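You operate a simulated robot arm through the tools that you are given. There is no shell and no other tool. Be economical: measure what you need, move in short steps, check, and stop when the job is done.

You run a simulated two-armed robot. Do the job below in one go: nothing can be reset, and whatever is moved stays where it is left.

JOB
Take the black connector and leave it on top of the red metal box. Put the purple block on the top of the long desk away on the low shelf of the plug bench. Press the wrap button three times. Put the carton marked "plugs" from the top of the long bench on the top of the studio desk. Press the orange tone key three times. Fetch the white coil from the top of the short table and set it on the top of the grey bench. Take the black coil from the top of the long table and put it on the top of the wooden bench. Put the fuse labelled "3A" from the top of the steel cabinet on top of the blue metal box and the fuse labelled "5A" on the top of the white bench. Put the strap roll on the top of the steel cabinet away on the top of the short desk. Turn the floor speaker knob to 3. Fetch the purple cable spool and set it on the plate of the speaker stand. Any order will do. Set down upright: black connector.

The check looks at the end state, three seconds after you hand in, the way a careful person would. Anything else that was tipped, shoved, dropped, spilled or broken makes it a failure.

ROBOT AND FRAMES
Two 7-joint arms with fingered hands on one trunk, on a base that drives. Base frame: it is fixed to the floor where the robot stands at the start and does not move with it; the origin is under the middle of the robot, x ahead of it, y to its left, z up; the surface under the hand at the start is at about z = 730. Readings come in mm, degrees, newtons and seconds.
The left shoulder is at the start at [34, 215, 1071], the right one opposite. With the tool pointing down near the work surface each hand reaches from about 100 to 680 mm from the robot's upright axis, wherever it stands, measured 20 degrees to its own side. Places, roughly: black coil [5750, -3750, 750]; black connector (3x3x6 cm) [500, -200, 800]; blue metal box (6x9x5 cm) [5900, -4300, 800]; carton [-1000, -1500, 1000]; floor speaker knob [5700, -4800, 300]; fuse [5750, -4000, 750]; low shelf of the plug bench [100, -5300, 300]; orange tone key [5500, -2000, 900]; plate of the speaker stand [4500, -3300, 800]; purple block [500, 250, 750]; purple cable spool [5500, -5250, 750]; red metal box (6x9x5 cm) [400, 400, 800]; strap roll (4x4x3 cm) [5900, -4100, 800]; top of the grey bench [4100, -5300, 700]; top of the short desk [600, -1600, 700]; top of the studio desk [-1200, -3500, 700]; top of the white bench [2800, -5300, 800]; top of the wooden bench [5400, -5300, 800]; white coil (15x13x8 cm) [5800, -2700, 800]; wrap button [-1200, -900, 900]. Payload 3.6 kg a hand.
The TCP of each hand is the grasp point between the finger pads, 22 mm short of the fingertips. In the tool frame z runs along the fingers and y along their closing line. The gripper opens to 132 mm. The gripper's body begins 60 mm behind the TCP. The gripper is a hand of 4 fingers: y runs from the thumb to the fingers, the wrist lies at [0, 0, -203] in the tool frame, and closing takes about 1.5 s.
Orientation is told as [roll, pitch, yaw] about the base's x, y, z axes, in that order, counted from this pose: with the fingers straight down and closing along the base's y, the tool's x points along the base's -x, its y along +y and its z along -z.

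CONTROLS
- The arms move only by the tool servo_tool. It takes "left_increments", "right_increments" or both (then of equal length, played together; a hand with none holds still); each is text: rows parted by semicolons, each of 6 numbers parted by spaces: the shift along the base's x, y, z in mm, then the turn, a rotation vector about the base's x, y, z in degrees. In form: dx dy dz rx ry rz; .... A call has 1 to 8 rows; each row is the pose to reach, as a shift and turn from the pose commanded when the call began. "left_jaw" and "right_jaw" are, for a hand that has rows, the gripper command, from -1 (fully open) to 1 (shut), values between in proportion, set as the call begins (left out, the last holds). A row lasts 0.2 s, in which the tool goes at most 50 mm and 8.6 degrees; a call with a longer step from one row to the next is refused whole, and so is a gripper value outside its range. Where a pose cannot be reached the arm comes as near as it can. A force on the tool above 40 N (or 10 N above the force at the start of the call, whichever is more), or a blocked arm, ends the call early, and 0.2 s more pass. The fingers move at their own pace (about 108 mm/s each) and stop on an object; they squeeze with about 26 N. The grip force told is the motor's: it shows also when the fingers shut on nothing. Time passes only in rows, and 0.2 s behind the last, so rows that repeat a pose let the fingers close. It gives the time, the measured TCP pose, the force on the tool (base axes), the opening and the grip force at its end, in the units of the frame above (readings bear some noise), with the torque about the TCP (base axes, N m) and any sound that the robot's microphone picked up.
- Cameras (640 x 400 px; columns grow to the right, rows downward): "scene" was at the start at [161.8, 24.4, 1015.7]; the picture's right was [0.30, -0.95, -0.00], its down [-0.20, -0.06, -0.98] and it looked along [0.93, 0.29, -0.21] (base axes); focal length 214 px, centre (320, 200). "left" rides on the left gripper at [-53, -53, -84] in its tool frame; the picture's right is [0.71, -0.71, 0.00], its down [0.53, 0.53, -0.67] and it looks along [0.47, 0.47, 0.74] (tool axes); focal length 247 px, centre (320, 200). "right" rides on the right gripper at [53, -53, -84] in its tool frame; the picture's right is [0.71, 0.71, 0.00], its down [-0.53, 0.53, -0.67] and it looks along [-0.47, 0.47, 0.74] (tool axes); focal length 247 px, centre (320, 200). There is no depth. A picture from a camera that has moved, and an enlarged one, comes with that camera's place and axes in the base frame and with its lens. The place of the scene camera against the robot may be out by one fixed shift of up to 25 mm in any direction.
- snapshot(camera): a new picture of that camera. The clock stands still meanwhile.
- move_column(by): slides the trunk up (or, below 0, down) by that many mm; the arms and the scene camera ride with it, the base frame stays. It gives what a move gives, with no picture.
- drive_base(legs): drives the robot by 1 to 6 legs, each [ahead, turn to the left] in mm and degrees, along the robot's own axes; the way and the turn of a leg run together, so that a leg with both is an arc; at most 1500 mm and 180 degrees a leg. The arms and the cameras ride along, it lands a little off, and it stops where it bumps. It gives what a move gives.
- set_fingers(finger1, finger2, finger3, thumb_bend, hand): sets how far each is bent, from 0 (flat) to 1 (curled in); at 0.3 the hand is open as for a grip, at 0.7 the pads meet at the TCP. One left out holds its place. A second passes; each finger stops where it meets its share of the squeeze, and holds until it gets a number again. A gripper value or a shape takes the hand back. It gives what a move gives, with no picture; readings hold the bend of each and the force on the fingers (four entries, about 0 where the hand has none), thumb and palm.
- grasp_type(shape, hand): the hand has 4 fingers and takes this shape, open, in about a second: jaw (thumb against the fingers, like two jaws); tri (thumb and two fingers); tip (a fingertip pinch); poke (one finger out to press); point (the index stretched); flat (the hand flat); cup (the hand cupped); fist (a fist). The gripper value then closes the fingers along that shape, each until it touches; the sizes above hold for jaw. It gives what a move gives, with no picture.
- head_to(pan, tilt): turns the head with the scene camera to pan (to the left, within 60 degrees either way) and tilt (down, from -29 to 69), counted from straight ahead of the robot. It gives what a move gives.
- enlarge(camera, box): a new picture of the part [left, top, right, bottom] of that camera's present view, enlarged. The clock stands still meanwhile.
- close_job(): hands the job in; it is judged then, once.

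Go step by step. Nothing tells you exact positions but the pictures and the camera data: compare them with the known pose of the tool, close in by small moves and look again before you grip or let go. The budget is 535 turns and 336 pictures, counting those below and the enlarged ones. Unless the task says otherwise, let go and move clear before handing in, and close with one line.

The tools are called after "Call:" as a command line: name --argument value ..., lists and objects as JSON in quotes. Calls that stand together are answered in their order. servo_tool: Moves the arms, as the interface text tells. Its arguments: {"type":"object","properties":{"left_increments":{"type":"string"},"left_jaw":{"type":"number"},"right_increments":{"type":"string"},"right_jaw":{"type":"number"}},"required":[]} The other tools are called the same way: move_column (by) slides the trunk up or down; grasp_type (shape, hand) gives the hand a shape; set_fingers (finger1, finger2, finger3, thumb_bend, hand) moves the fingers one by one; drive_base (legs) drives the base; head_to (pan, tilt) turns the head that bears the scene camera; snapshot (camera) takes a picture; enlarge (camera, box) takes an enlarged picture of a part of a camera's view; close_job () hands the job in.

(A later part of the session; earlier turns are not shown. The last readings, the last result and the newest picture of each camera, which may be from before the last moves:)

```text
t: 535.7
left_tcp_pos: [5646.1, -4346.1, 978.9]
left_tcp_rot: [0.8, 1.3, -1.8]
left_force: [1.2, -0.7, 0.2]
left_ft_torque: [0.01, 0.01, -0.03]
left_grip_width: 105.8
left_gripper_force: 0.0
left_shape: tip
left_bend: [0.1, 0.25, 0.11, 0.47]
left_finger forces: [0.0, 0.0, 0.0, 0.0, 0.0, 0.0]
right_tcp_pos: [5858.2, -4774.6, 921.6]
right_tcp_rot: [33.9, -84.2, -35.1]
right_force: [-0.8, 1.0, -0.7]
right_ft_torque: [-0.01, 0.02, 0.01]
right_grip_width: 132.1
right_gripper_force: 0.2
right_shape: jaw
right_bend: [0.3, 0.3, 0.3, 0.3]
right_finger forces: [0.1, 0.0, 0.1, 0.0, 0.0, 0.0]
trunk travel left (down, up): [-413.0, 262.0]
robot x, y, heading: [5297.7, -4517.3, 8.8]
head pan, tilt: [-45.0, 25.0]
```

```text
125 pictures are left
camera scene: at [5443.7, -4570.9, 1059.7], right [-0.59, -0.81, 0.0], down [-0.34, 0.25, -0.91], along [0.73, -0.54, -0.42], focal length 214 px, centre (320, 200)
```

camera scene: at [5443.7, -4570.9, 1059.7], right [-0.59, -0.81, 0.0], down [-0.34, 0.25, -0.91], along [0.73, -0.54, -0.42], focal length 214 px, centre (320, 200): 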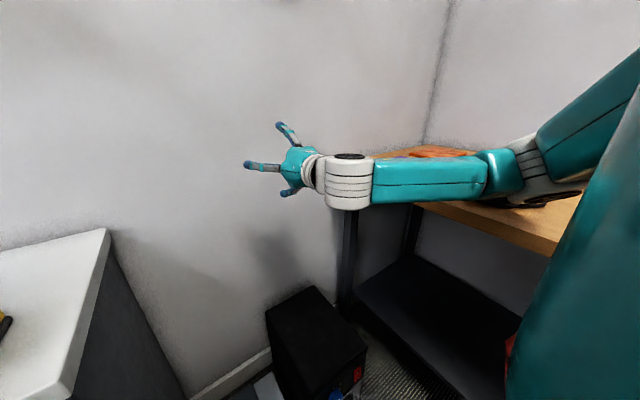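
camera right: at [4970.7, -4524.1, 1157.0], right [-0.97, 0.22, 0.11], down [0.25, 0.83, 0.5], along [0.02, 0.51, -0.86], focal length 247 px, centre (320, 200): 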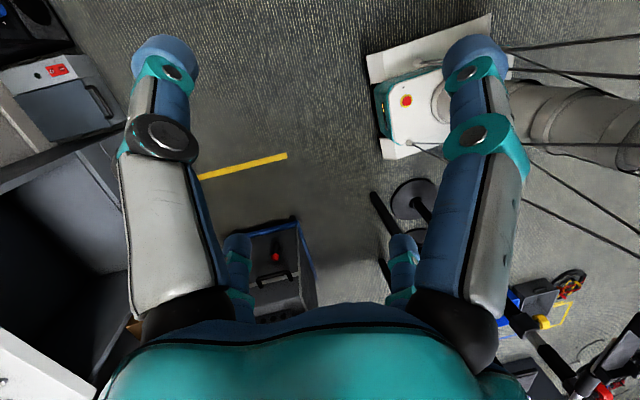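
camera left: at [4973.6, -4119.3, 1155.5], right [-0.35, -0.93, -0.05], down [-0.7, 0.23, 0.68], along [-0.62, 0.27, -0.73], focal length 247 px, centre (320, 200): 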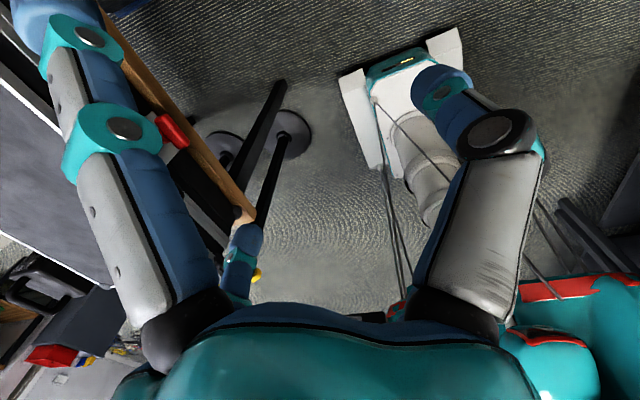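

I'm raising the trunk to lift the elbow clear, then turning right and backing to a pose where both elbows have room.

Call:
move_column --by 200

Call:
servo_tool --right_increments "-40 20 0 0 0 0; -80 40 0 0 0 0; -110 50 0 0 0 0" --left_increments "-30 0 30 0 0 0; -60 0 60 0 0 0; -80 0 90 0 0 0"

Call:
drive_base --legs '[[0, -31], [-180, 0]]'

Call:
head_to --pan -60 --tilt 25

Call:
snapshot --camera "scene"

```text
t: 537.9
left_tcp_pos: [5648.8, -4343.6, 1179.1]
left_tcp_rot: [0.9, 1.3, -1.6]
left_force: [0.0, 0.0, -0.3]
left_ft_torque: [0.02, 0.02, -0.02]
left_grip_width: 105.6
left_gripper_force: 0.0
left_shape: tip
left_bend: [0.1, 0.25, 0.11, 0.47]
left_finger forces: [0.0, 0.1, 0.0, 0.0, 0.1, 0.0]
right_tcp_pos: [5860.1, -4773.0, 1121.4]
right_tcp_rot: [33.7, -84.2, -35.0]
right_force: [-0.3, -0.1, 0.3]
right_ft_torque: [-0.02, 0.0, 0.01]
right_grip_width: 132.2
right_gripper_force: 0.0
right_shape: jaw
right_bend: [0.3, 0.3, 0.3, 0.3]
right_finger forces: [0.0, 0.1, 0.0, 0.0, 0.0, 0.0]
trunk travel left (down, up): [-613.0, 62.0]
robot x, y, heading: [5299.0, -4521.8, 8.8]
head pan, tilt: [-45.0, 25.0]
```

```text
t: 538.7
left_tcp_pos: [5564.4, -4344.4, 1270.6]
left_tcp_rot: [1.0, 1.3, -1.6]
left_force: [0.0, 0.0, -0.8]
left_ft_torque: [-0.01, -0.05, 0.06]
left_grip_width: 105.8
left_gripper_force: 0.0
left_shape: tip
left_bend: [0.1, 0.25, 0.11, 0.47]
left_finger forces: [0.0, 0.1, 0.0, 0.1, 0.0, 0.0]
right_tcp_pos: [5746.9, -4724.9, 1122.9]
right_tcp_rot: [34.3, -84.3, -35.6]
right_force: [0.0, 1.0, 0.2]
right_ft_torque: [-0.02, -0.04, 0.0]
right_grip_width: 131.8
right_gripper_force: 0.1
right_shape: jaw
right_bend: [0.3, 0.3, 0.3, 0.3]
right_finger forces: [0.1, 0.1, 0.0, 0.0, 0.0, 0.1]
trunk travel left (down, up): [-613.0, 62.0]
robot x, y, heading: [5300.4, -4521.3, 8.9]
head pan, tilt: [-45.0, 25.0]
```

```text
t: 541.8
left_tcp_pos: [5449.4, -4436.4, 1269.9]
left_tcp_rot: [0.8, 1.3, -32.9]
left_force: [-0.5, 0.4, 0.1]
left_ft_torque: [-0.04, -0.04, -0.02]
left_grip_width: 105.7
left_gripper_force: 0.1
left_shape: tip
left_bend: [0.1, 0.25, 0.11, 0.47]
left_finger forces: [0.0, 0.1, 0.1, 0.0, 0.1, 0.1]
right_tcp_pos: [5408.5, -4855.3, 1123.3]
right_tcp_rot: [33.9, -84.4, -66.4]
right_force: [0.2, 0.1, 0.1]
right_ft_torque: [-0.02, 0.0, -0.03]
right_grip_width: 132.1
right_gripper_force: 0.1
right_shape: jaw
right_bend: [0.3, 0.3, 0.3, 0.3]
right_finger forces: [0.0, 0.0, 0.0, 0.0, 0.0, 0.1]
trunk travel left (down, up): [-613.0, 62.0]
robot x, y, heading: [5130.6, -4445.4, -22.6]
head pan, tilt: [-45.0, 25.0]
```

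```text
t: 542.5
left_tcp_pos: [5450.5, -4437.7, 1270.7]
left_tcp_rot: [0.8, 1.2, -33.0]
left_force: [0.5, 0.0, 0.3]
left_ft_torque: [0.02, -0.02, -0.01]
left_grip_width: 105.7
left_gripper_force: 0.0
left_shape: tip
left_bend: [0.1, 0.25, 0.11, 0.47]
left_finger forces: [0.0, 0.0, 0.0, 0.0, 0.0, 0.0]
right_tcp_pos: [5409.6, -4856.4, 1122.4]
right_tcp_rot: [33.8, -84.2, -66.3]
right_force: [0.3, 0.5, 0.5]
right_ft_torque: [-0.01, 0.01, 0.01]
right_grip_width: 131.9
right_gripper_force: 0.0
right_shape: jaw
right_bend: [0.3, 0.3, 0.3, 0.3]
right_finger forces: [0.0, 0.0, 0.0, 0.0, 0.1, 0.0]
trunk travel left (down, up): [-613.0, 62.0]
robot x, y, heading: [5130.4, -4441.6, -22.5]
head pan, tilt: [-60.0, 25.0]
```

```text
124 pictures are left
camera scene: at [5210.1, -4568.5, 1262.0], right [-0.99, -0.13, 0.0], down [-0.06, 0.42, -0.91], along [0.12, -0.9, -0.42], focal length 214 px, centre (320, 200)
```

scene: 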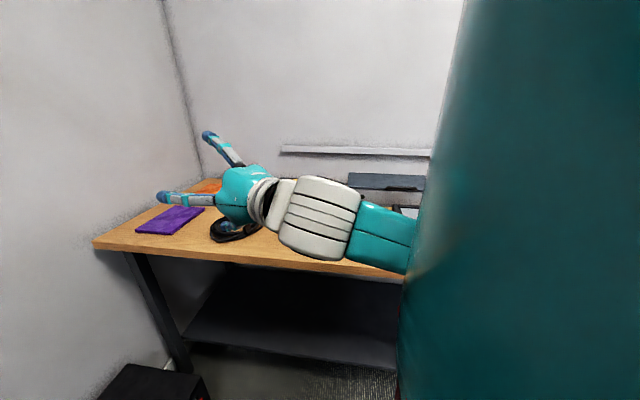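

Call:
servo_tool --right_increments "10 20 0 0 0 8; 20 40 0 0 0 16; 30 60 0 0 0 24; 40 80 0 0 0 32"

Call:
move_column --by -400

Call:
snapshot --camera "scene"

```text
t: 543.5
left_tcp_pos: [5451.8, -4438.3, 1268.8]
left_tcp_rot: [0.9, 1.3, -32.9]
left_force: [-0.4, -0.3, -0.7]
left_ft_torque: [-0.02, 0.0, 0.01]
left_grip_width: 105.7
left_gripper_force: 0.0
left_shape: tip
left_bend: [0.1, 0.25, 0.11, 0.47]
left_finger forces: [0.0, 0.1, 0.0, 0.0, 0.1, 0.0]
right_tcp_pos: [5449.9, -4778.2, 1122.4]
right_tcp_rot: [34.0, -84.2, -34.3]
right_force: [0.8, -0.4, 0.3]
right_ft_torque: [0.02, -0.01, -0.02]
right_grip_width: 132.0
right_gripper_force: 0.0
right_shape: jaw
right_bend: [0.3, 0.3, 0.3, 0.3]
right_finger forces: [0.0, 0.0, 0.0, 0.0, 0.1, 0.1]
trunk travel left (down, up): [-613.0, 62.0]
robot x, y, heading: [5135.2, -4445.1, -22.3]
head pan, tilt: [-60.0, 25.0]
```

```text
t: 547.4
left_tcp_pos: [5449.6, -4439.0, 870.0]
left_tcp_rot: [0.9, 1.3, -32.8]
left_force: [0.6, 0.7, 0.3]
left_ft_torque: [0.02, -0.02, 0.02]
left_grip_width: 105.7
left_gripper_force: 0.0
left_shape: tip
left_bend: [0.1, 0.25, 0.11, 0.47]
left_finger forces: [0.0, 0.0, 0.1, 0.1, 0.0, 0.0]
right_tcp_pos: [5448.8, -4776.7, 722.3]
right_tcp_rot: [34.2, -84.2, -34.7]
right_force: [0.8, -0.1, -0.3]
right_ft_torque: [0.02, -0.03, 0.01]
right_grip_width: 131.9
right_gripper_force: 0.0
right_shape: jaw
right_bend: [0.3, 0.3, 0.3, 0.3]
right_finger forces: [0.0, 0.0, 0.0, 0.1, 0.0, 0.1]
trunk travel left (down, up): [-213.0, 462.0]
robot x, y, heading: [5132.5, -4443.5, -22.7]
head pan, tilt: [-60.0, 25.0]
```

```text
123 pictures are left
camera scene: at [5213.7, -4570.5, 851.8], right [-0.99, -0.13, 0.0], down [-0.06, 0.42, -0.91], along [0.12, -0.9, -0.42], focal length 214 px, centre (320, 200)
```

scene: 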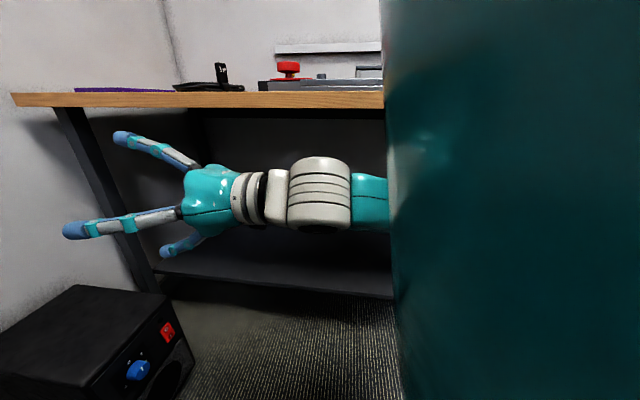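

Call:
move_column --by -205

Call:
head_to --pan -20 --tilt 30

Call:
snapshot --camera "scene"

Call:
enlarge --camera "scene" --box '[270, 150, 430, 310]'

```text
t: 549.6
left_tcp_pos: [5434.5, -4436.1, 682.7]
left_tcp_rot: [2.1, -1.9, -32.6]
left_force: [-0.6, 0.3, 0.0]
left_ft_torque: [0.01, 0.03, -0.02]
left_grip_width: 105.7
left_gripper_force: 0.0
left_shape: tip
left_bend: [0.11, 0.25, 0.11, 0.47]
left_finger forces: [0.0, 0.1, 0.1, 0.0, 0.1, 0.0]
right_tcp_pos: [5429.0, -4772.9, 472.6]
right_tcp_rot: [29.2, -76.2, -29.8]
right_force: [0.6, 0.9, 0.2]
right_ft_torque: [-0.02, -0.04, 0.0]
right_grip_width: 132.1
right_gripper_force: 0.2
right_shape: jaw
right_bend: [0.3, 0.3, 0.3, 0.3]
right_finger forces: [0.0, 0.1, 0.1, 0.0, 0.1, 0.0]
trunk travel left (down, up): [-8.0, 667.0]
robot x, y, heading: [5129.3, -4443.2, -21.8]
head pan, tilt: [-60.0, 25.0]
```

```text
t: 550.6
left_tcp_pos: [5435.3, -4436.7, 683.8]
left_tcp_rot: [2.0, -1.8, -32.6]
left_force: [-0.3, -0.2, 0.0]
left_ft_torque: [0.02, -0.03, 0.01]
left_grip_width: 105.9
left_gripper_force: 0.1
left_shape: tip
left_bend: [0.11, 0.25, 0.11, 0.47]
left_finger forces: [0.0, 0.1, 0.0, 0.0, 0.0, 0.0]
right_tcp_pos: [5429.4, -4774.1, 472.1]
right_tcp_rot: [29.5, -76.2, -29.9]
right_force: [-0.1, 1.1, -0.1]
right_ft_torque: [0.01, -0.01, -0.03]
right_grip_width: 132.2
right_gripper_force: 0.1
right_shape: jaw
right_bend: [0.3, 0.3, 0.3, 0.3]
right_finger forces: [0.1, 0.0, 0.0, 0.0, 0.0, 0.1]
trunk travel left (down, up): [-8.0, 667.0]
robot x, y, heading: [5134.0, -4444.5, -22.5]
head pan, tilt: [-20.0, 30.0]
```

```text
122 pictures are left
camera scene: at [5242.0, -4533.9, 644.5], right [-0.67, -0.74, -0.03], down [-0.32, 0.33, -0.89], along [0.67, -0.59, -0.46], focal length 214 px, centre (320, 200)
```

scene: 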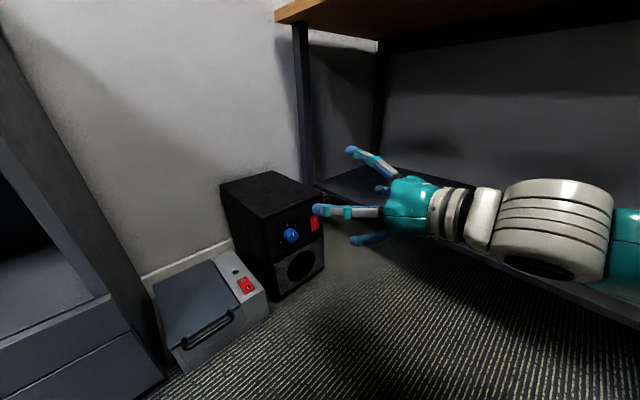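

```text
2.50 times, centred on (350, 230) of scene
camera zoom: at [5242.0, -4533.9, 644.5], right [-0.67, -0.74, -0.03], down [-0.32, 0.33, -0.89], along [0.67, -0.59, -0.46], focal length 536 px, centre (245, 125)
```

zoom: 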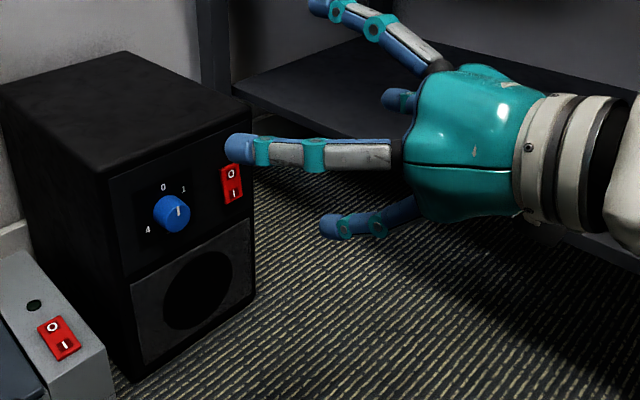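

The robot leans slightly, probably because the left elbow is resting on something. I'm raising the left hand to lift that elbow.

Call:
servo_tool --left_increments "10 -10 40 0 0 0; 20 -20 80 0 0 0; 30 -30 120 0 0 0; 40 -40 160 0 0 0; 50 -50 200 0 0 0; 60 -60 240 0 0 0; 70 -70 280 0 0 0"

Call:
head_to --pan -19 --tilt 30

Call:
enlarge --camera "scene" --box '[270, 180, 370, 260]'

```text
t: 551.4
left_tcp_pos: [5467.1, -4474.6, 730.3]
left_tcp_rot: [1.5, 11.8, -34.8]
left_force: [0.1, 1.7, -0.5]
left_ft_torque: [0.0, 0.06, 0.03]
left_grip_width: 105.8
left_gripper_force: 0.1
left_shape: tip
left_bend: [0.11, 0.25, 0.11, 0.47]
left_finger forces: [0.1, 0.1, 0.0, 0.0, 0.0, 0.0]
right_tcp_pos: [5439.1, -4781.0, 461.0]
right_tcp_rot: [29.0, -74.5, -29.7]
right_force: [-0.1, 0.3, -0.8]
right_ft_torque: [-0.01, -0.02, 0.02]
right_grip_width: 131.8
right_gripper_force: 0.0
right_shape: jaw
right_bend: [0.3, 0.3, 0.3, 0.3]
right_finger forces: [0.0, 0.1, 0.0, 0.1, 0.0, 0.0]
trunk travel left (down, up): [-8.0, 667.0]
robot x, y, heading: [5129.6, -4442.3, -22.1]
head pan, tilt: [-20.0, 30.0]
stopped in row 3 (left hand): the arm was blocked; the commanded pose is now the measured one
```

```text
t: 552.0
left_tcp_pos: [5467.9, -4472.8, 734.4]
left_tcp_rot: [1.2, 10.9, -34.4]
left_force: [0.0, -0.9, 0.0]
left_ft_torque: [0.03, 0.03, 0.0]
left_grip_width: 105.9
left_gripper_force: 0.1
left_shape: tip
left_bend: [0.11, 0.25, 0.11, 0.47]
left_finger forces: [0.1, 0.1, 0.0, 0.0, 0.0, 0.1]
right_tcp_pos: [5439.0, -4778.9, 459.9]
right_tcp_rot: [29.1, -74.6, -29.7]
right_force: [0.0, -0.2, -0.9]
right_ft_torque: [-0.01, 0.01, -0.02]
right_grip_width: 132.1
right_gripper_force: 0.1
right_shape: jaw
right_bend: [0.3, 0.3, 0.3, 0.3]
right_finger forces: [0.0, 0.0, 0.0, 0.0, 0.0, 0.1]
trunk travel left (down, up): [-8.0, 667.0]
robot x, y, heading: [5127.9, -4440.1, -22.2]
head pan, tilt: [-19.0, 30.0]
```

```text
5.00 times, centred on (320, 220) of scene
camera zoom: at [5245.4, -4535.1, 643.0], right [-0.66, -0.75, -0.03], down [-0.34, 0.33, -0.88], along [0.67, -0.57, -0.47], focal length 1072 px, centre (320, 100)
```

zoom: 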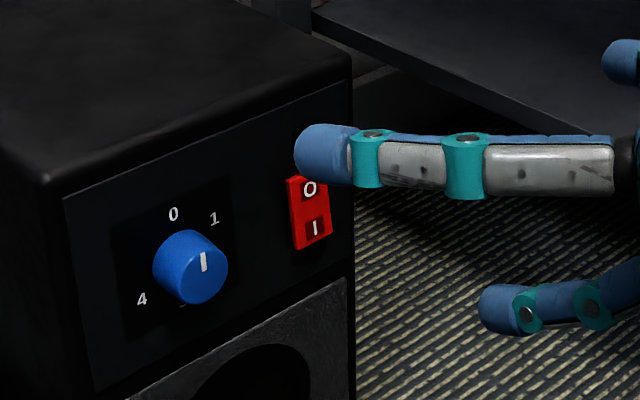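

Call:
head_to --pan 55 --tilt 25

Call:
snapshot --camera "scene"

Call:
snapshot --camera "right"

```text
t: 553.5
left_tcp_pos: [5468.2, -4473.4, 733.6]
left_tcp_rot: [1.4, 10.8, -34.2]
left_force: [0.5, 0.6, -0.2]
left_ft_torque: [0.0, 0.0, 0.05]
left_grip_width: 105.8
left_gripper_force: 0.1
left_shape: tip
left_bend: [0.11, 0.25, 0.11, 0.47]
left_finger forces: [0.0, 0.1, 0.1, 0.0, 0.0, 0.0]
right_tcp_pos: [5439.8, -4779.0, 460.3]
right_tcp_rot: [29.0, -74.4, -29.7]
right_force: [0.0, 0.7, 1.0]
right_ft_torque: [-0.02, 0.03, 0.04]
right_grip_width: 132.0
right_gripper_force: 0.0
right_shape: jaw
right_bend: [0.3, 0.3, 0.3, 0.3]
right_finger forces: [0.0, 0.0, 0.0, 0.1, 0.0, 0.0]
trunk travel left (down, up): [-8.0, 667.0]
robot x, y, heading: [5125.3, -4439.9, -22.0]
head pan, tilt: [55.0, 25.0]
```

```text
119 pictures are left
camera scene: at [5254.3, -4425.7, 650.3], right [0.54, -0.84, 0.03], down [-0.31, -0.23, -0.92], along [0.78, 0.49, -0.39], focal length 214 px, centre (320, 200)
```

scene: 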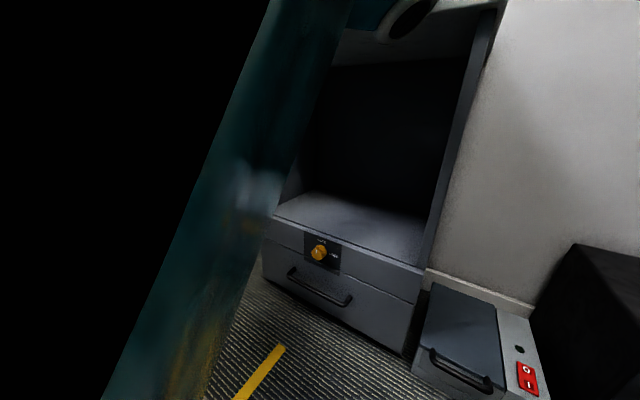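

```text
118 pictures are left
camera right: at [5343.7, -4824.3, 421.7], right [-0.15, 0.79, -0.59], down [-0.51, 0.45, 0.73], along [0.85, 0.41, 0.34], focal length 247 px, centre (320, 200)
```

right: 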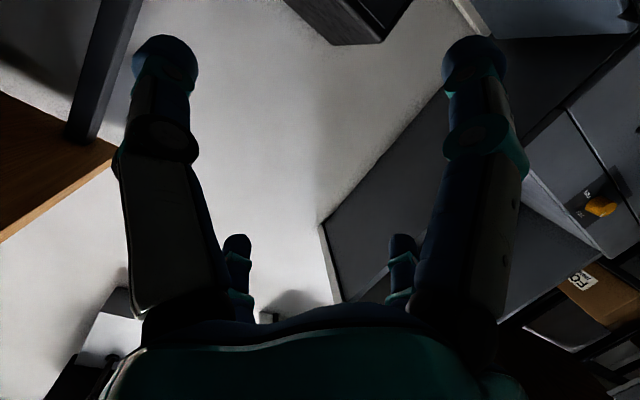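

Call:
move_column --by 120

Call:
servo_tool --left_increments "20 -20 30 0 -2 0; 40 -40 60 0 -4 0; 60 -60 90 0 -6 0; 80 -80 130 0 -8 0; 100 -100 170 0 -10 0; 110 -115 210 0 -10 0; 110 -120 250 0 -10 0"

Call:
move_column --by -60

```text
t: 555.0
left_tcp_pos: [5487.8, -4472.2, 840.3]
left_tcp_rot: [0.2, 12.7, -34.0]
left_force: [0.7, -0.1, -1.2]
left_ft_torque: [-0.01, 0.01, -0.01]
left_grip_width: 105.4
left_gripper_force: 0.2
left_shape: tip
left_bend: [0.11, 0.25, 0.11, 0.47]
left_finger forces: [0.1, 0.0, 0.1, 0.0, 0.0, 0.0]
right_tcp_pos: [5449.2, -4776.7, 568.6]
right_tcp_rot: [25.9, -73.2, -26.7]
right_force: [-0.1, 0.3, -0.5]
right_ft_torque: [0.02, 0.01, -0.02]
right_grip_width: 132.0
right_gripper_force: 0.0
right_shape: jaw
right_bend: [0.3, 0.3, 0.3, 0.3]
right_finger forces: [0.0, 0.1, 0.0, 0.1, 0.1, 0.1]
trunk travel left (down, up): [-128.0, 547.0]
robot x, y, heading: [5134.3, -4445.0, -22.3]
head pan, tilt: [55.0, 25.0]
```

```text
t: 556.6
left_tcp_pos: [5592.8, -4579.2, 1031.5]
left_tcp_rot: [5.9, 4.2, -33.3]
left_force: [0.9, 0.4, -0.6]
left_ft_torque: [-0.02, -0.01, -0.02]
left_grip_width: 105.6
left_gripper_force: 0.0
left_shape: tip
left_bend: [0.11, 0.25, 0.11, 0.47]
left_finger forces: [0.0, 0.1, 0.1, 0.1, 0.0, 0.1]
left hand out of reach, approached as far as the arm can: row 6, 7
right_tcp_pos: [5448.0, -4777.4, 571.5]
right_tcp_rot: [26.0, -73.3, -26.6]
right_force: [0.0, -0.4, -1.1]
right_ft_torque: [0.0, 0.0, -0.01]
right_grip_width: 132.1
right_gripper_force: 0.1
right_shape: jaw
right_bend: [0.3, 0.3, 0.3, 0.3]
right_finger forces: [0.0, 0.1, 0.1, 0.0, 0.0, 0.0]
trunk travel left (down, up): [-128.0, 547.0]
robot x, y, heading: [5132.8, -4443.0, -22.2]
head pan, tilt: [55.0, 25.0]
```

```text
t: 557.6
left_tcp_pos: [5593.4, -4578.7, 972.3]
left_tcp_rot: [5.9, 4.3, -33.0]
left_force: [-0.4, 0.9, 0.4]
left_ft_torque: [-0.01, -0.02, 0.02]
left_grip_width: 105.6
left_gripper_force: 0.0
left_shape: tip
left_bend: [0.11, 0.25, 0.11, 0.47]
left_finger forces: [0.1, 0.0, 0.0, 0.1, 0.0, 0.1]
right_tcp_pos: [5448.4, -4776.9, 511.8]
right_tcp_rot: [26.0, -73.3, -26.8]
right_force: [-0.7, -0.2, 0.4]
right_ft_torque: [0.01, 0.02, 0.03]
right_grip_width: 131.9
right_gripper_force: 0.1
right_shape: jaw
right_bend: [0.3, 0.3, 0.3, 0.3]
right_finger forces: [0.0, 0.0, 0.0, 0.0, 0.1, 0.0]
trunk travel left (down, up): [-68.0, 607.0]
robot x, y, heading: [5131.7, -4441.8, -22.0]
head pan, tilt: [55.0, 25.0]
```

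Clear now. I'm lowering the last bit and bringing the right hand level in front of the dial.

Call:
move_column --by -55

Call:
servo_tool --right_increments "22 -2 -28 0 -3 0; 44 -4 -56 0 -6 0; 66 -6 -84 0 -9 0; 88 -8 -112 0 -12 0; 110 -10 -140 0 -15 0; 130 -12 -167 0 -15 0" --right_jaw -1

Call:
head_to --pan -20 --tilt 30

Call:
snapshot --camera "scene"

Call:
snapshot --camera "right"

```text
t: 558.6
left_tcp_pos: [5596.4, -4581.6, 911.1]
left_tcp_rot: [5.7, 5.1, -33.2]
left_force: [-0.4, -1.2, 1.0]
left_ft_torque: [-0.01, -0.04, 0.02]
left_grip_width: 105.7
left_gripper_force: 0.0
left_shape: tip
left_bend: [0.11, 0.25, 0.11, 0.47]
left_finger forces: [0.0, 0.1, 0.1, 0.0, 0.1, 0.0]
right_tcp_pos: [5449.7, -4777.8, 455.6]
right_tcp_rot: [26.0, -73.4, -26.7]
right_force: [-0.1, 1.1, -0.9]
right_ft_torque: [0.03, 0.02, -0.03]
right_grip_width: 132.0
right_gripper_force: 0.0
right_shape: jaw
right_bend: [0.3, 0.3, 0.3, 0.3]
right_finger forces: [0.0, 0.0, 0.1, 0.0, 0.0, 0.1]
trunk travel left (down, up): [-13.0, 662.0]
robot x, y, heading: [5131.6, -4444.1, -22.0]
head pan, tilt: [55.0, 25.0]
```

```text
t: 560.0
left_tcp_pos: [5597.9, -4581.7, 910.0]
left_tcp_rot: [5.7, 5.2, -33.1]
left_force: [0.2, -0.2, -0.5]
left_ft_torque: [-0.04, 0.04, -0.03]
left_grip_width: 105.9
left_gripper_force: 0.0
left_shape: tip
left_bend: [0.11, 0.25, 0.11, 0.47]
left_finger forces: [0.0, 0.0, 0.0, 0.0, 0.0, 0.0]
right_tcp_pos: [5579.2, -4788.9, 287.8]
right_tcp_rot: [90.0, -82.7, -89.8]
right_force: [0.4, -0.3, 0.3]
right_ft_torque: [-0.02, 0.02, -0.01]
right_grip_width: 132.0
right_gripper_force: 0.1
right_shape: jaw
right_bend: [0.3, 0.3, 0.3, 0.3]
right_finger forces: [0.1, 0.1, 0.1, 0.0, 0.0, 0.0]
trunk travel left (down, up): [-13.0, 662.0]
robot x, y, heading: [5131.9, -4437.2, -22.3]
head pan, tilt: [55.0, 25.0]
```

```text
t: 561.4
left_tcp_pos: [5598.4, -4581.0, 908.9]
left_tcp_rot: [5.6, 5.1, -33.1]
left_force: [-0.1, -0.1, -0.1]
left_ft_torque: [0.0, 0.03, -0.04]
left_grip_width: 105.6
left_gripper_force: 0.1
left_shape: tip
left_bend: [0.11, 0.25, 0.11, 0.47]
left_finger forces: [0.1, 0.0, 0.0, 0.0, 0.0, 0.1]
right_tcp_pos: [5579.6, -4789.8, 287.7]
right_tcp_rot: [89.6, -82.6, -89.4]
right_force: [0.1, 0.3, -0.1]
right_ft_torque: [0.03, 0.01, -0.02]
right_grip_width: 132.1
right_gripper_force: 0.0
right_shape: jaw
right_bend: [0.3, 0.3, 0.3, 0.3]
right_finger forces: [0.1, 0.1, 0.2, 0.1, 0.0, 0.0]
trunk travel left (down, up): [-13.0, 662.0]
robot x, y, heading: [5129.1, -4442.7, -22.2]
head pan, tilt: [-20.0, 30.0]
```

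```text
117 pictures are left
camera scene: at [5270.1, -4539.7, 639.0], right [-0.67, -0.74, 0.0], down [-0.37, 0.34, -0.87], along [0.64, -0.58, -0.5], focal length 214 px, centre (320, 200)
```

scene: 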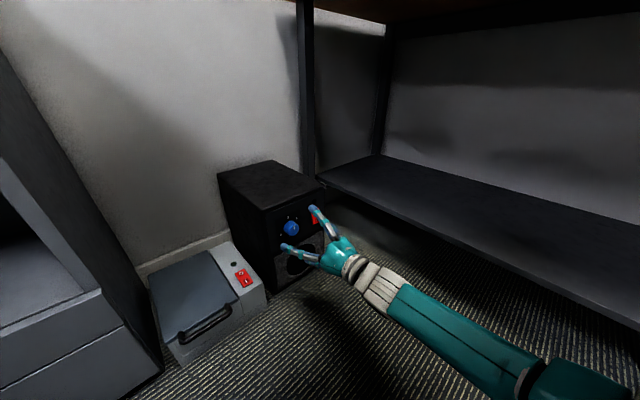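

```text
116 pictures are left
camera right: at [5494.9, -4834.8, 230.0], right [0.0, 0.79, -0.61], down [-0.67, 0.45, 0.59], along [0.74, 0.41, 0.53], focal length 247 px, centre (320, 200)
```

right: 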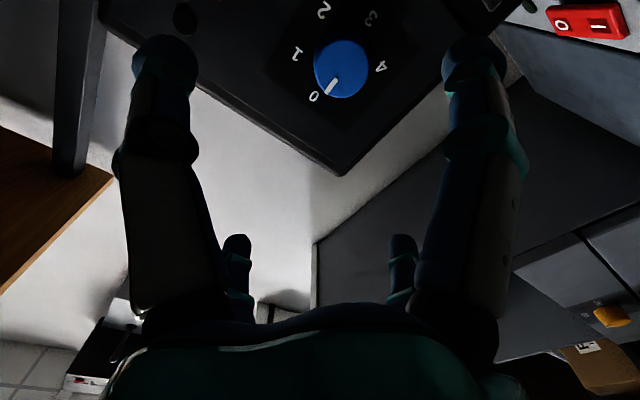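

The wrist camera shows the dial at 0, with 0-1-2-3-4 running clockwise at about 64° steps. I'll preset the hand's roll and line it up on the knob axis at about [y -4797, z 257].

Call:
grasp_type --shape "tip" --hand "right"

Call:
servo_tool --right_increments "0 -2 -8 -8.4 0 0; 0 -4 -16 -16.8 0 0; 0 -6 -24 -25.2 0 0; 0 -8 -31 -33.6 0 0; 5 -8 -31 -42 0 0; 10 -8 -31 -50.4 0 0; 15 -8 -31 -58.8 0 0; 20 -8 -31 -65 0 0" --right_jaw -0.2

Call:
snapshot --camera "right"

Call:
enlarge --camera "scene" --box '[210, 150, 400, 310]'

```text
t: 562.3
left_tcp_pos: [5598.7, -4581.9, 909.7]
left_tcp_rot: [5.7, 5.2, -33.1]
left_force: [0.4, 0.5, 0.6]
left_ft_torque: [0.01, -0.03, 0.01]
left_grip_width: 105.6
left_gripper_force: 0.1
left_shape: tip
left_bend: [0.11, 0.25, 0.11, 0.47]
left_finger forces: [0.1, 0.1, 0.0, 0.1, 0.0, 0.0]
right_tcp_pos: [5578.6, -4789.1, 288.4]
right_tcp_rot: [89.6, -82.6, -89.4]
right_force: [-0.3, 0.9, 0.1]
right_ft_torque: [-0.01, 0.02, 0.01]
right_grip_width: 132.2
right_gripper_force: 0.0
right_shape: tip
right_bend: [0.11, 0.3, 0.11, 0.3]
right_finger forces: [0.1, 0.0, 0.0, 0.0, 0.0, 0.1]
trunk travel left (down, up): [-13.0, 662.0]
robot x, y, heading: [5133.5, -4442.3, -22.3]
head pan, tilt: [-20.0, 30.0]
```

```text
t: 564.1
left_tcp_pos: [5598.3, -4581.4, 910.9]
left_tcp_rot: [5.6, 5.1, -33.1]
left_force: [0.2, 0.3, 0.8]
left_ft_torque: [0.01, 0.0, -0.04]
left_grip_width: 105.7
left_gripper_force: 0.1
left_shape: tip
left_bend: [0.11, 0.25, 0.11, 0.47]
left_finger forces: [0.0, 0.1, 0.0, 0.1, 0.0, 0.0]
right_tcp_pos: [5598.6, -4797.3, 257.3]
right_tcp_rot: [-89.6, -32.2, 89.9]
right_force: [-0.4, 0.3, -0.7]
right_ft_torque: [-0.02, 0.0, 0.0]
right_grip_width: 79.9
right_gripper_force: 0.1
right_shape: tip
right_bend: [0.11, 0.32, 0.11, 0.7]
right_finger forces: [0.1, 0.0, 0.0, 0.1, 0.0, 0.0]
trunk travel left (down, up): [-13.0, 662.0]
robot x, y, heading: [5134.7, -4446.9, -22.4]
head pan, tilt: [-20.0, 30.0]
```

```text
115 pictures are left
camera right: at [5514.7, -4870.7, 275.1], right [0.0, -0.22, -0.98], down [-0.67, 0.72, -0.16], along [0.74, 0.65, -0.15], focal length 247 px, centre (320, 200)
```

right: 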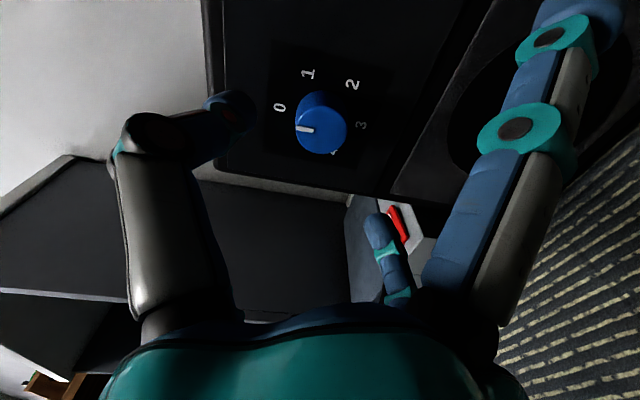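

```text
2.50 times, centred on (305, 230) of scene
camera zoom: at [5270.0, -4539.8, 638.9], right [-0.67, -0.74, 0.0], down [-0.37, 0.34, -0.87], along [0.64, -0.58, -0.5], focal length 536 px, centre (358, 125)
```

zoom: 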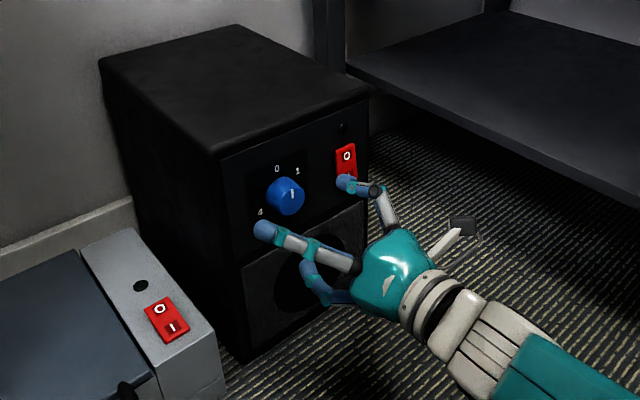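

The knob face is at [5661,-4798,255]. I'm moving in, gripping it and turning it clockwise.

Call:
servo_tool --right_increments "25 -1 -2 0 0 0; 45 -1 -2 0 0 0; 58 -1 -2 0 0 0; 58 -1 -2 0 0 0"

Call:
servo_tool --right_increments "0 0 0 0 0 0; 0 0 0 0 0 0; 0 0 0 0 0 0; 0 0 0 0 0 0; 0 0 0 0 0 0" --right_jaw 1

Call:
servo_tool --right_increments "0 0 0 8 0 0; 0 0 0 16 0 0; 0 0 0 24 0 0; 0 0 0 32 0 0; 0 0 0 40 0 0; 0 0 0 48 0 0; 0 0 0 56 0 0; 0 0 0 64 0 0"

Call:
snapshot --camera "right"

```text
t: 565.1
left_tcp_pos: [5598.6, -4581.0, 910.9]
left_tcp_rot: [5.7, 5.2, -33.0]
left_force: [0.3, -0.2, 0.7]
left_ft_torque: [-0.02, 0.02, -0.01]
left_grip_width: 105.6
left_gripper_force: 0.1
left_shape: tip
left_bend: [0.11, 0.25, 0.11, 0.47]
left_finger forces: [0.0, 0.0, 0.1, 0.1, 0.0, 0.0]
right_tcp_pos: [5657.2, -4798.6, 254.7]
right_tcp_rot: [-89.8, -32.5, 90.0]
right_force: [0.3, -0.2, -0.2]
right_ft_torque: [0.01, 0.01, 0.02]
right_grip_width: 79.8
right_gripper_force: 0.2
right_shape: tip
right_bend: [0.11, 0.32, 0.11, 0.7]
right_finger forces: [0.0, 0.0, 0.0, 0.0, 0.0, 0.0]
trunk travel left (down, up): [-13.0, 662.0]
robot x, y, heading: [5138.8, -4441.0, -22.1]
head pan, tilt: [-20.0, 30.0]
```

```text
t: 566.3
left_tcp_pos: [5597.1, -4581.5, 909.5]
left_tcp_rot: [5.7, 5.2, -33.1]
left_force: [0.2, 0.0, 0.3]
left_ft_torque: [-0.03, 0.02, 0.0]
left_grip_width: 105.7
left_gripper_force: 0.0
left_shape: tip
left_bend: [0.11, 0.25, 0.11, 0.47]
left_finger forces: [0.0, 0.0, 0.0, 0.1, 0.0, 0.1]
right_tcp_pos: [5657.6, -4798.9, 255.2]
right_tcp_rot: [-89.7, -32.3, 89.8]
right_force: [2.5, -0.9, 0.6]
right_ft_torque: [0.02, -0.03, -0.03]
right_grip_width: 29.1
right_gripper_force: 25.7
right_shape: tip
right_bend: [0.27, 0.78, 0.27, 0.7]
right_finger forces: [0.0, 22.8, 0.1, 0.1, 23.5, 0.0]
trunk travel left (down, up): [-13.0, 662.0]
robot x, y, heading: [5131.1, -4442.6, -22.1]
head pan, tilt: [-20.0, 30.0]
```

```text
t: 568.1
left_tcp_pos: [5597.7, -4580.2, 910.2]
left_tcp_rot: [5.6, 5.2, -33.2]
left_force: [0.4, 0.6, 0.4]
left_ft_torque: [-0.01, 0.01, -0.03]
left_grip_width: 105.7
left_gripper_force: 0.1
left_shape: tip
left_bend: [0.11, 0.25, 0.11, 0.47]
left_finger forces: [0.0, 0.0, 0.0, 0.0, 0.0, 0.0]
right_tcp_pos: [5656.2, -4797.1, 253.4]
right_tcp_rot: [88.2, -83.4, -87.9]
right_force: [4.1, 4.5, -7.3]
right_ft_torque: [-0.02, 0.06, 0.07]
right_grip_width: 29.4
right_gripper_force: 25.9
right_shape: tip
right_bend: [0.27, 0.78, 0.27, 0.7]
right_finger forces: [0.0, 25.1, 0.0, 0.0, 22.6, 0.1]
trunk travel left (down, up): [-13.0, 662.0]
robot x, y, heading: [5131.8, -4447.4, -22.2]
head pan, tilt: [-20.0, 30.0]
```

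```text
113 pictures are left
camera right: at [5572.3, -4844.5, 196.0], right [-0.01, 0.78, -0.62], down [-0.67, 0.46, 0.59], along [0.74, 0.42, 0.52], focal length 247 px, centre (320, 200)
```

right: 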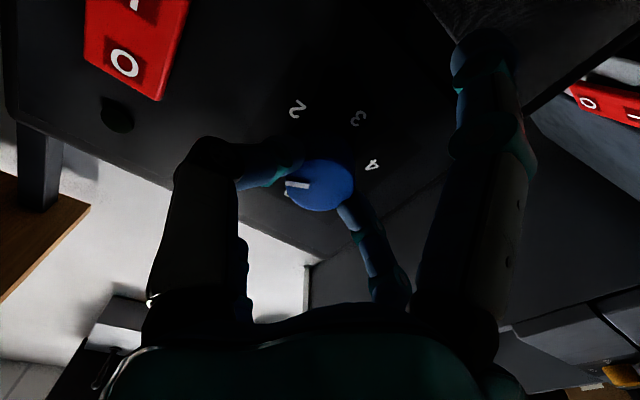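

The dial follows well. I'm continuing the turn with the same grip.

Call:
servo_tool --right_increments "0 0 0 8 0 0; 0 0 0 16 0 0; 0 0 0 24 0 0; 0 0 0 32 0 0; 0 0 0 40 0 0; 0 0 0 48 0 0; 0 0 0 56 0 0; 0 0 0 64 0 0"

Call:
servo_tool --right_increments "0 0 0 8 0 0; 0 0 0 16 0 0; 0 0 0 24 0 0; 0 0 0 32 0 0; 0 0 0 40 0 0; 0 0 0 48 0 0; 0 0 0 56 0 0; 0 0 0 64 0 0"

Call:
snapshot --camera "right"

Call:
enlarge --camera "scene" --box '[210, 150, 400, 310]'

```text
t: 569.9
left_tcp_pos: [5599.5, -4581.7, 909.4]
left_tcp_rot: [5.7, 5.2, -33.1]
left_force: [0.7, 0.1, 0.0]
left_ft_torque: [0.05, 0.0, 0.03]
left_grip_width: 106.0
left_gripper_force: 0.1
left_shape: tip
left_bend: [0.11, 0.25, 0.11, 0.47]
left_finger forces: [0.0, 0.1, 0.0, 0.1, 0.0, 0.1]
right_tcp_pos: [5657.4, -4795.9, 253.0]
right_tcp_rot: [90.1, -19.3, -89.8]
right_force: [-0.3, 19.8, -11.4]
right_ft_torque: [0.0, 0.19, 0.29]
right_grip_width: 29.6
right_gripper_force: 25.5
right_shape: tip
right_bend: [0.27, 0.78, 0.27, 0.7]
right_finger forces: [0.0, 23.0, 0.0, 0.0, 27.5, 0.1]
trunk travel left (down, up): [-13.0, 662.0]
robot x, y, heading: [5129.4, -4442.6, -22.2]
head pan, tilt: [-20.0, 30.0]
```

```text
t: 571.7
left_tcp_pos: [5597.9, -4581.7, 909.8]
left_tcp_rot: [5.7, 5.2, -33.1]
left_force: [0.2, 0.0, 0.5]
left_ft_torque: [-0.01, 0.01, 0.01]
left_grip_width: 105.9
left_gripper_force: 0.0
left_shape: tip
left_bend: [0.11, 0.25, 0.11, 0.47]
left_finger forces: [0.1, 0.0, 0.1, 0.0, 0.1, 0.0]
right_tcp_pos: [5657.5, -4796.4, 255.7]
right_tcp_rot: [90.5, 44.5, -89.7]
right_force: [-6.5, 18.8, 2.7]
right_ft_torque: [0.0, 0.06, 0.43]
right_grip_width: 29.3
right_gripper_force: 26.4
right_shape: tip
right_bend: [0.27, 0.78, 0.27, 0.7]
right_finger forces: [0.0, 21.0, 0.0, 0.0, 33.2, 0.0]
trunk travel left (down, up): [-13.0, 662.0]
robot x, y, heading: [5132.4, -4442.3, -22.1]
head pan, tilt: [-20.0, 30.0]
```

```text
112 pictures are left
camera right: at [5573.0, -4721.2, 256.4], right [-0.01, 0.01, 1.0], down [-0.67, -0.74, 0.0], along [0.74, -0.67, 0.01], focal length 247 px, centre (320, 200)
```

right: 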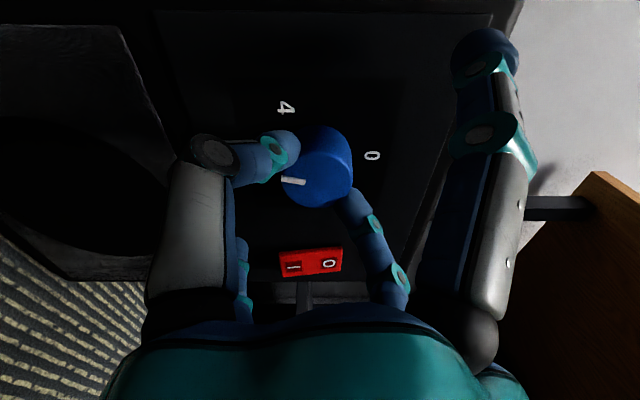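

```text
2.50 times, centred on (305, 230) of scene
camera zoom: at [5269.9, -4539.5, 639.1], right [-0.67, -0.74, 0.0], down [-0.37, 0.34, -0.87], along [0.64, -0.58, -0.5], focal length 536 px, centre (358, 125)
```

zoom: 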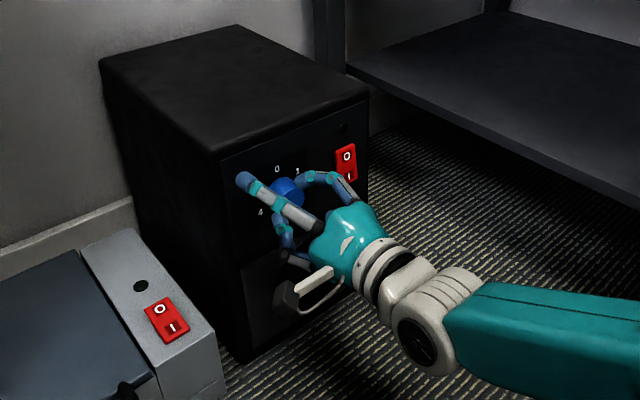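

The pointer now faces down, toward 3. I'm releasing, backing off and verifying.

Call:
servo_tool --right_increments "0 0 0 0 0 0; 0 0 0 0 0 0; 0 0 0 0 0 0; 0 0 0 0 0 0" --right_jaw -0.2

Call:
servo_tool --right_increments "-30 0 0 0 0 0; -60 0 0 0 0 0; -90 0 0 0 0 0; -110 0 0 -8 0 0; -110 0 10 -16 0 0; -110 0 20 -24 0 0; -110 0 30 -32 0 0; -110 0 40 -40 0 0"

Call:
snapshot --camera "right"

Call:
enlarge --camera "scene" --box '[260, 190, 340, 260]'

```text
t: 572.7
left_tcp_pos: [5597.8, -4580.6, 911.2]
left_tcp_rot: [5.8, 5.1, -33.0]
left_force: [0.2, 0.6, -0.8]
left_ft_torque: [-0.03, -0.01, 0.02]
left_grip_width: 105.7
left_gripper_force: 0.1
left_shape: tip
left_bend: [0.11, 0.25, 0.11, 0.47]
left_finger forces: [0.0, 0.0, 0.0, 0.1, 0.0, 0.1]
right_tcp_pos: [5657.6, -4798.8, 255.4]
right_tcp_rot: [90.1, 44.5, -90.1]
right_force: [0.3, -0.4, -0.7]
right_ft_torque: [0.02, -0.04, -0.01]
right_grip_width: 78.6
right_gripper_force: 0.0
right_shape: tip
right_bend: [0.11, 0.32, 0.11, 0.7]
right_finger forces: [0.0, 0.0, 0.0, 0.0, 0.0, 0.0]
trunk travel left (down, up): [-13.0, 662.0]
robot x, y, heading: [5128.6, -4441.3, -22.1]
head pan, tilt: [-20.0, 30.0]
```

```text
t: 574.5
left_tcp_pos: [5597.9, -4581.6, 909.1]
left_tcp_rot: [5.7, 5.2, -33.0]
left_force: [0.6, -0.1, -0.5]
left_ft_torque: [0.0, -0.03, 0.03]
left_grip_width: 105.7
left_gripper_force: 0.1
left_shape: tip
left_bend: [0.11, 0.25, 0.11, 0.47]
left_finger forces: [0.1, 0.0, 0.0, 0.0, 0.0, 0.0]
right_tcp_pos: [5546.4, -4798.1, 294.3]
right_tcp_rot: [90.2, 4.3, -90.1]
right_force: [-0.6, -0.2, -0.6]
right_ft_torque: [0.03, -0.02, 0.01]
right_grip_width: 78.4
right_gripper_force: 0.1
right_shape: tip
right_bend: [0.11, 0.32, 0.11, 0.7]
right_finger forces: [0.0, 0.0, 0.1, 0.0, 0.1, 0.0]
trunk travel left (down, up): [-13.0, 662.0]
robot x, y, heading: [5130.7, -4442.5, -22.4]
head pan, tilt: [-20.0, 30.0]
```

```text
110 pictures are left
camera right: at [5462.5, -4740.4, 247.1], right [0.0, 0.65, 0.76], down [-0.67, -0.56, 0.48], along [0.74, -0.51, 0.44], focal length 247 px, centre (320, 200)
```

right: 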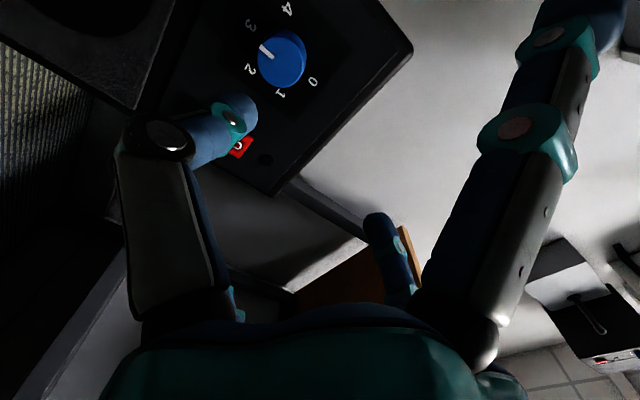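

```text
5.71 times, centred on (300, 225) of scene
camera zoom: at [5270.0, -4539.7, 639.0], right [-0.67, -0.74, 0.0], down [-0.37, 0.34, -0.87], along [0.64, -0.58, -0.5], focal length 1226 px, centre (434, 57)
```

zoom: 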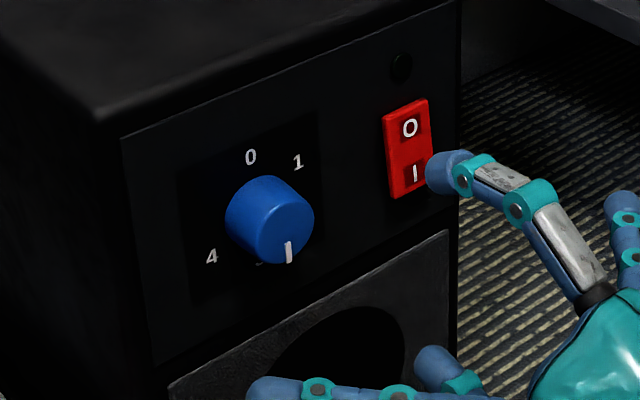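

Call:
enlarge --camera "right" --box '[220, 0, 340, 110]'

```text
3.64 times, centred on (280, 55) of right
camera zoom: at [5462.5, -4740.4, 247.1], right [0.0, 0.65, 0.76], down [-0.67, -0.56, 0.48], along [0.74, -0.51, 0.44], focal length 898 px, centre (466, 727)
```

zoom: 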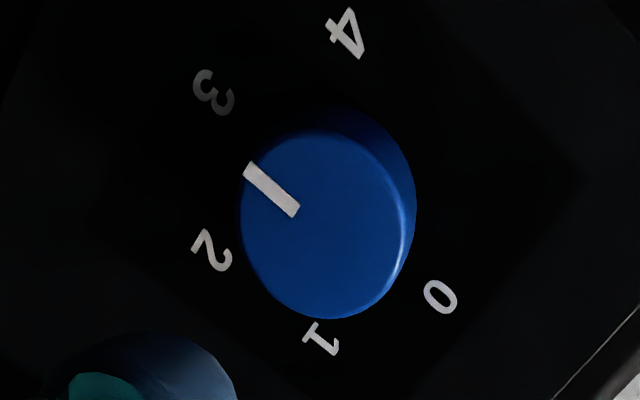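

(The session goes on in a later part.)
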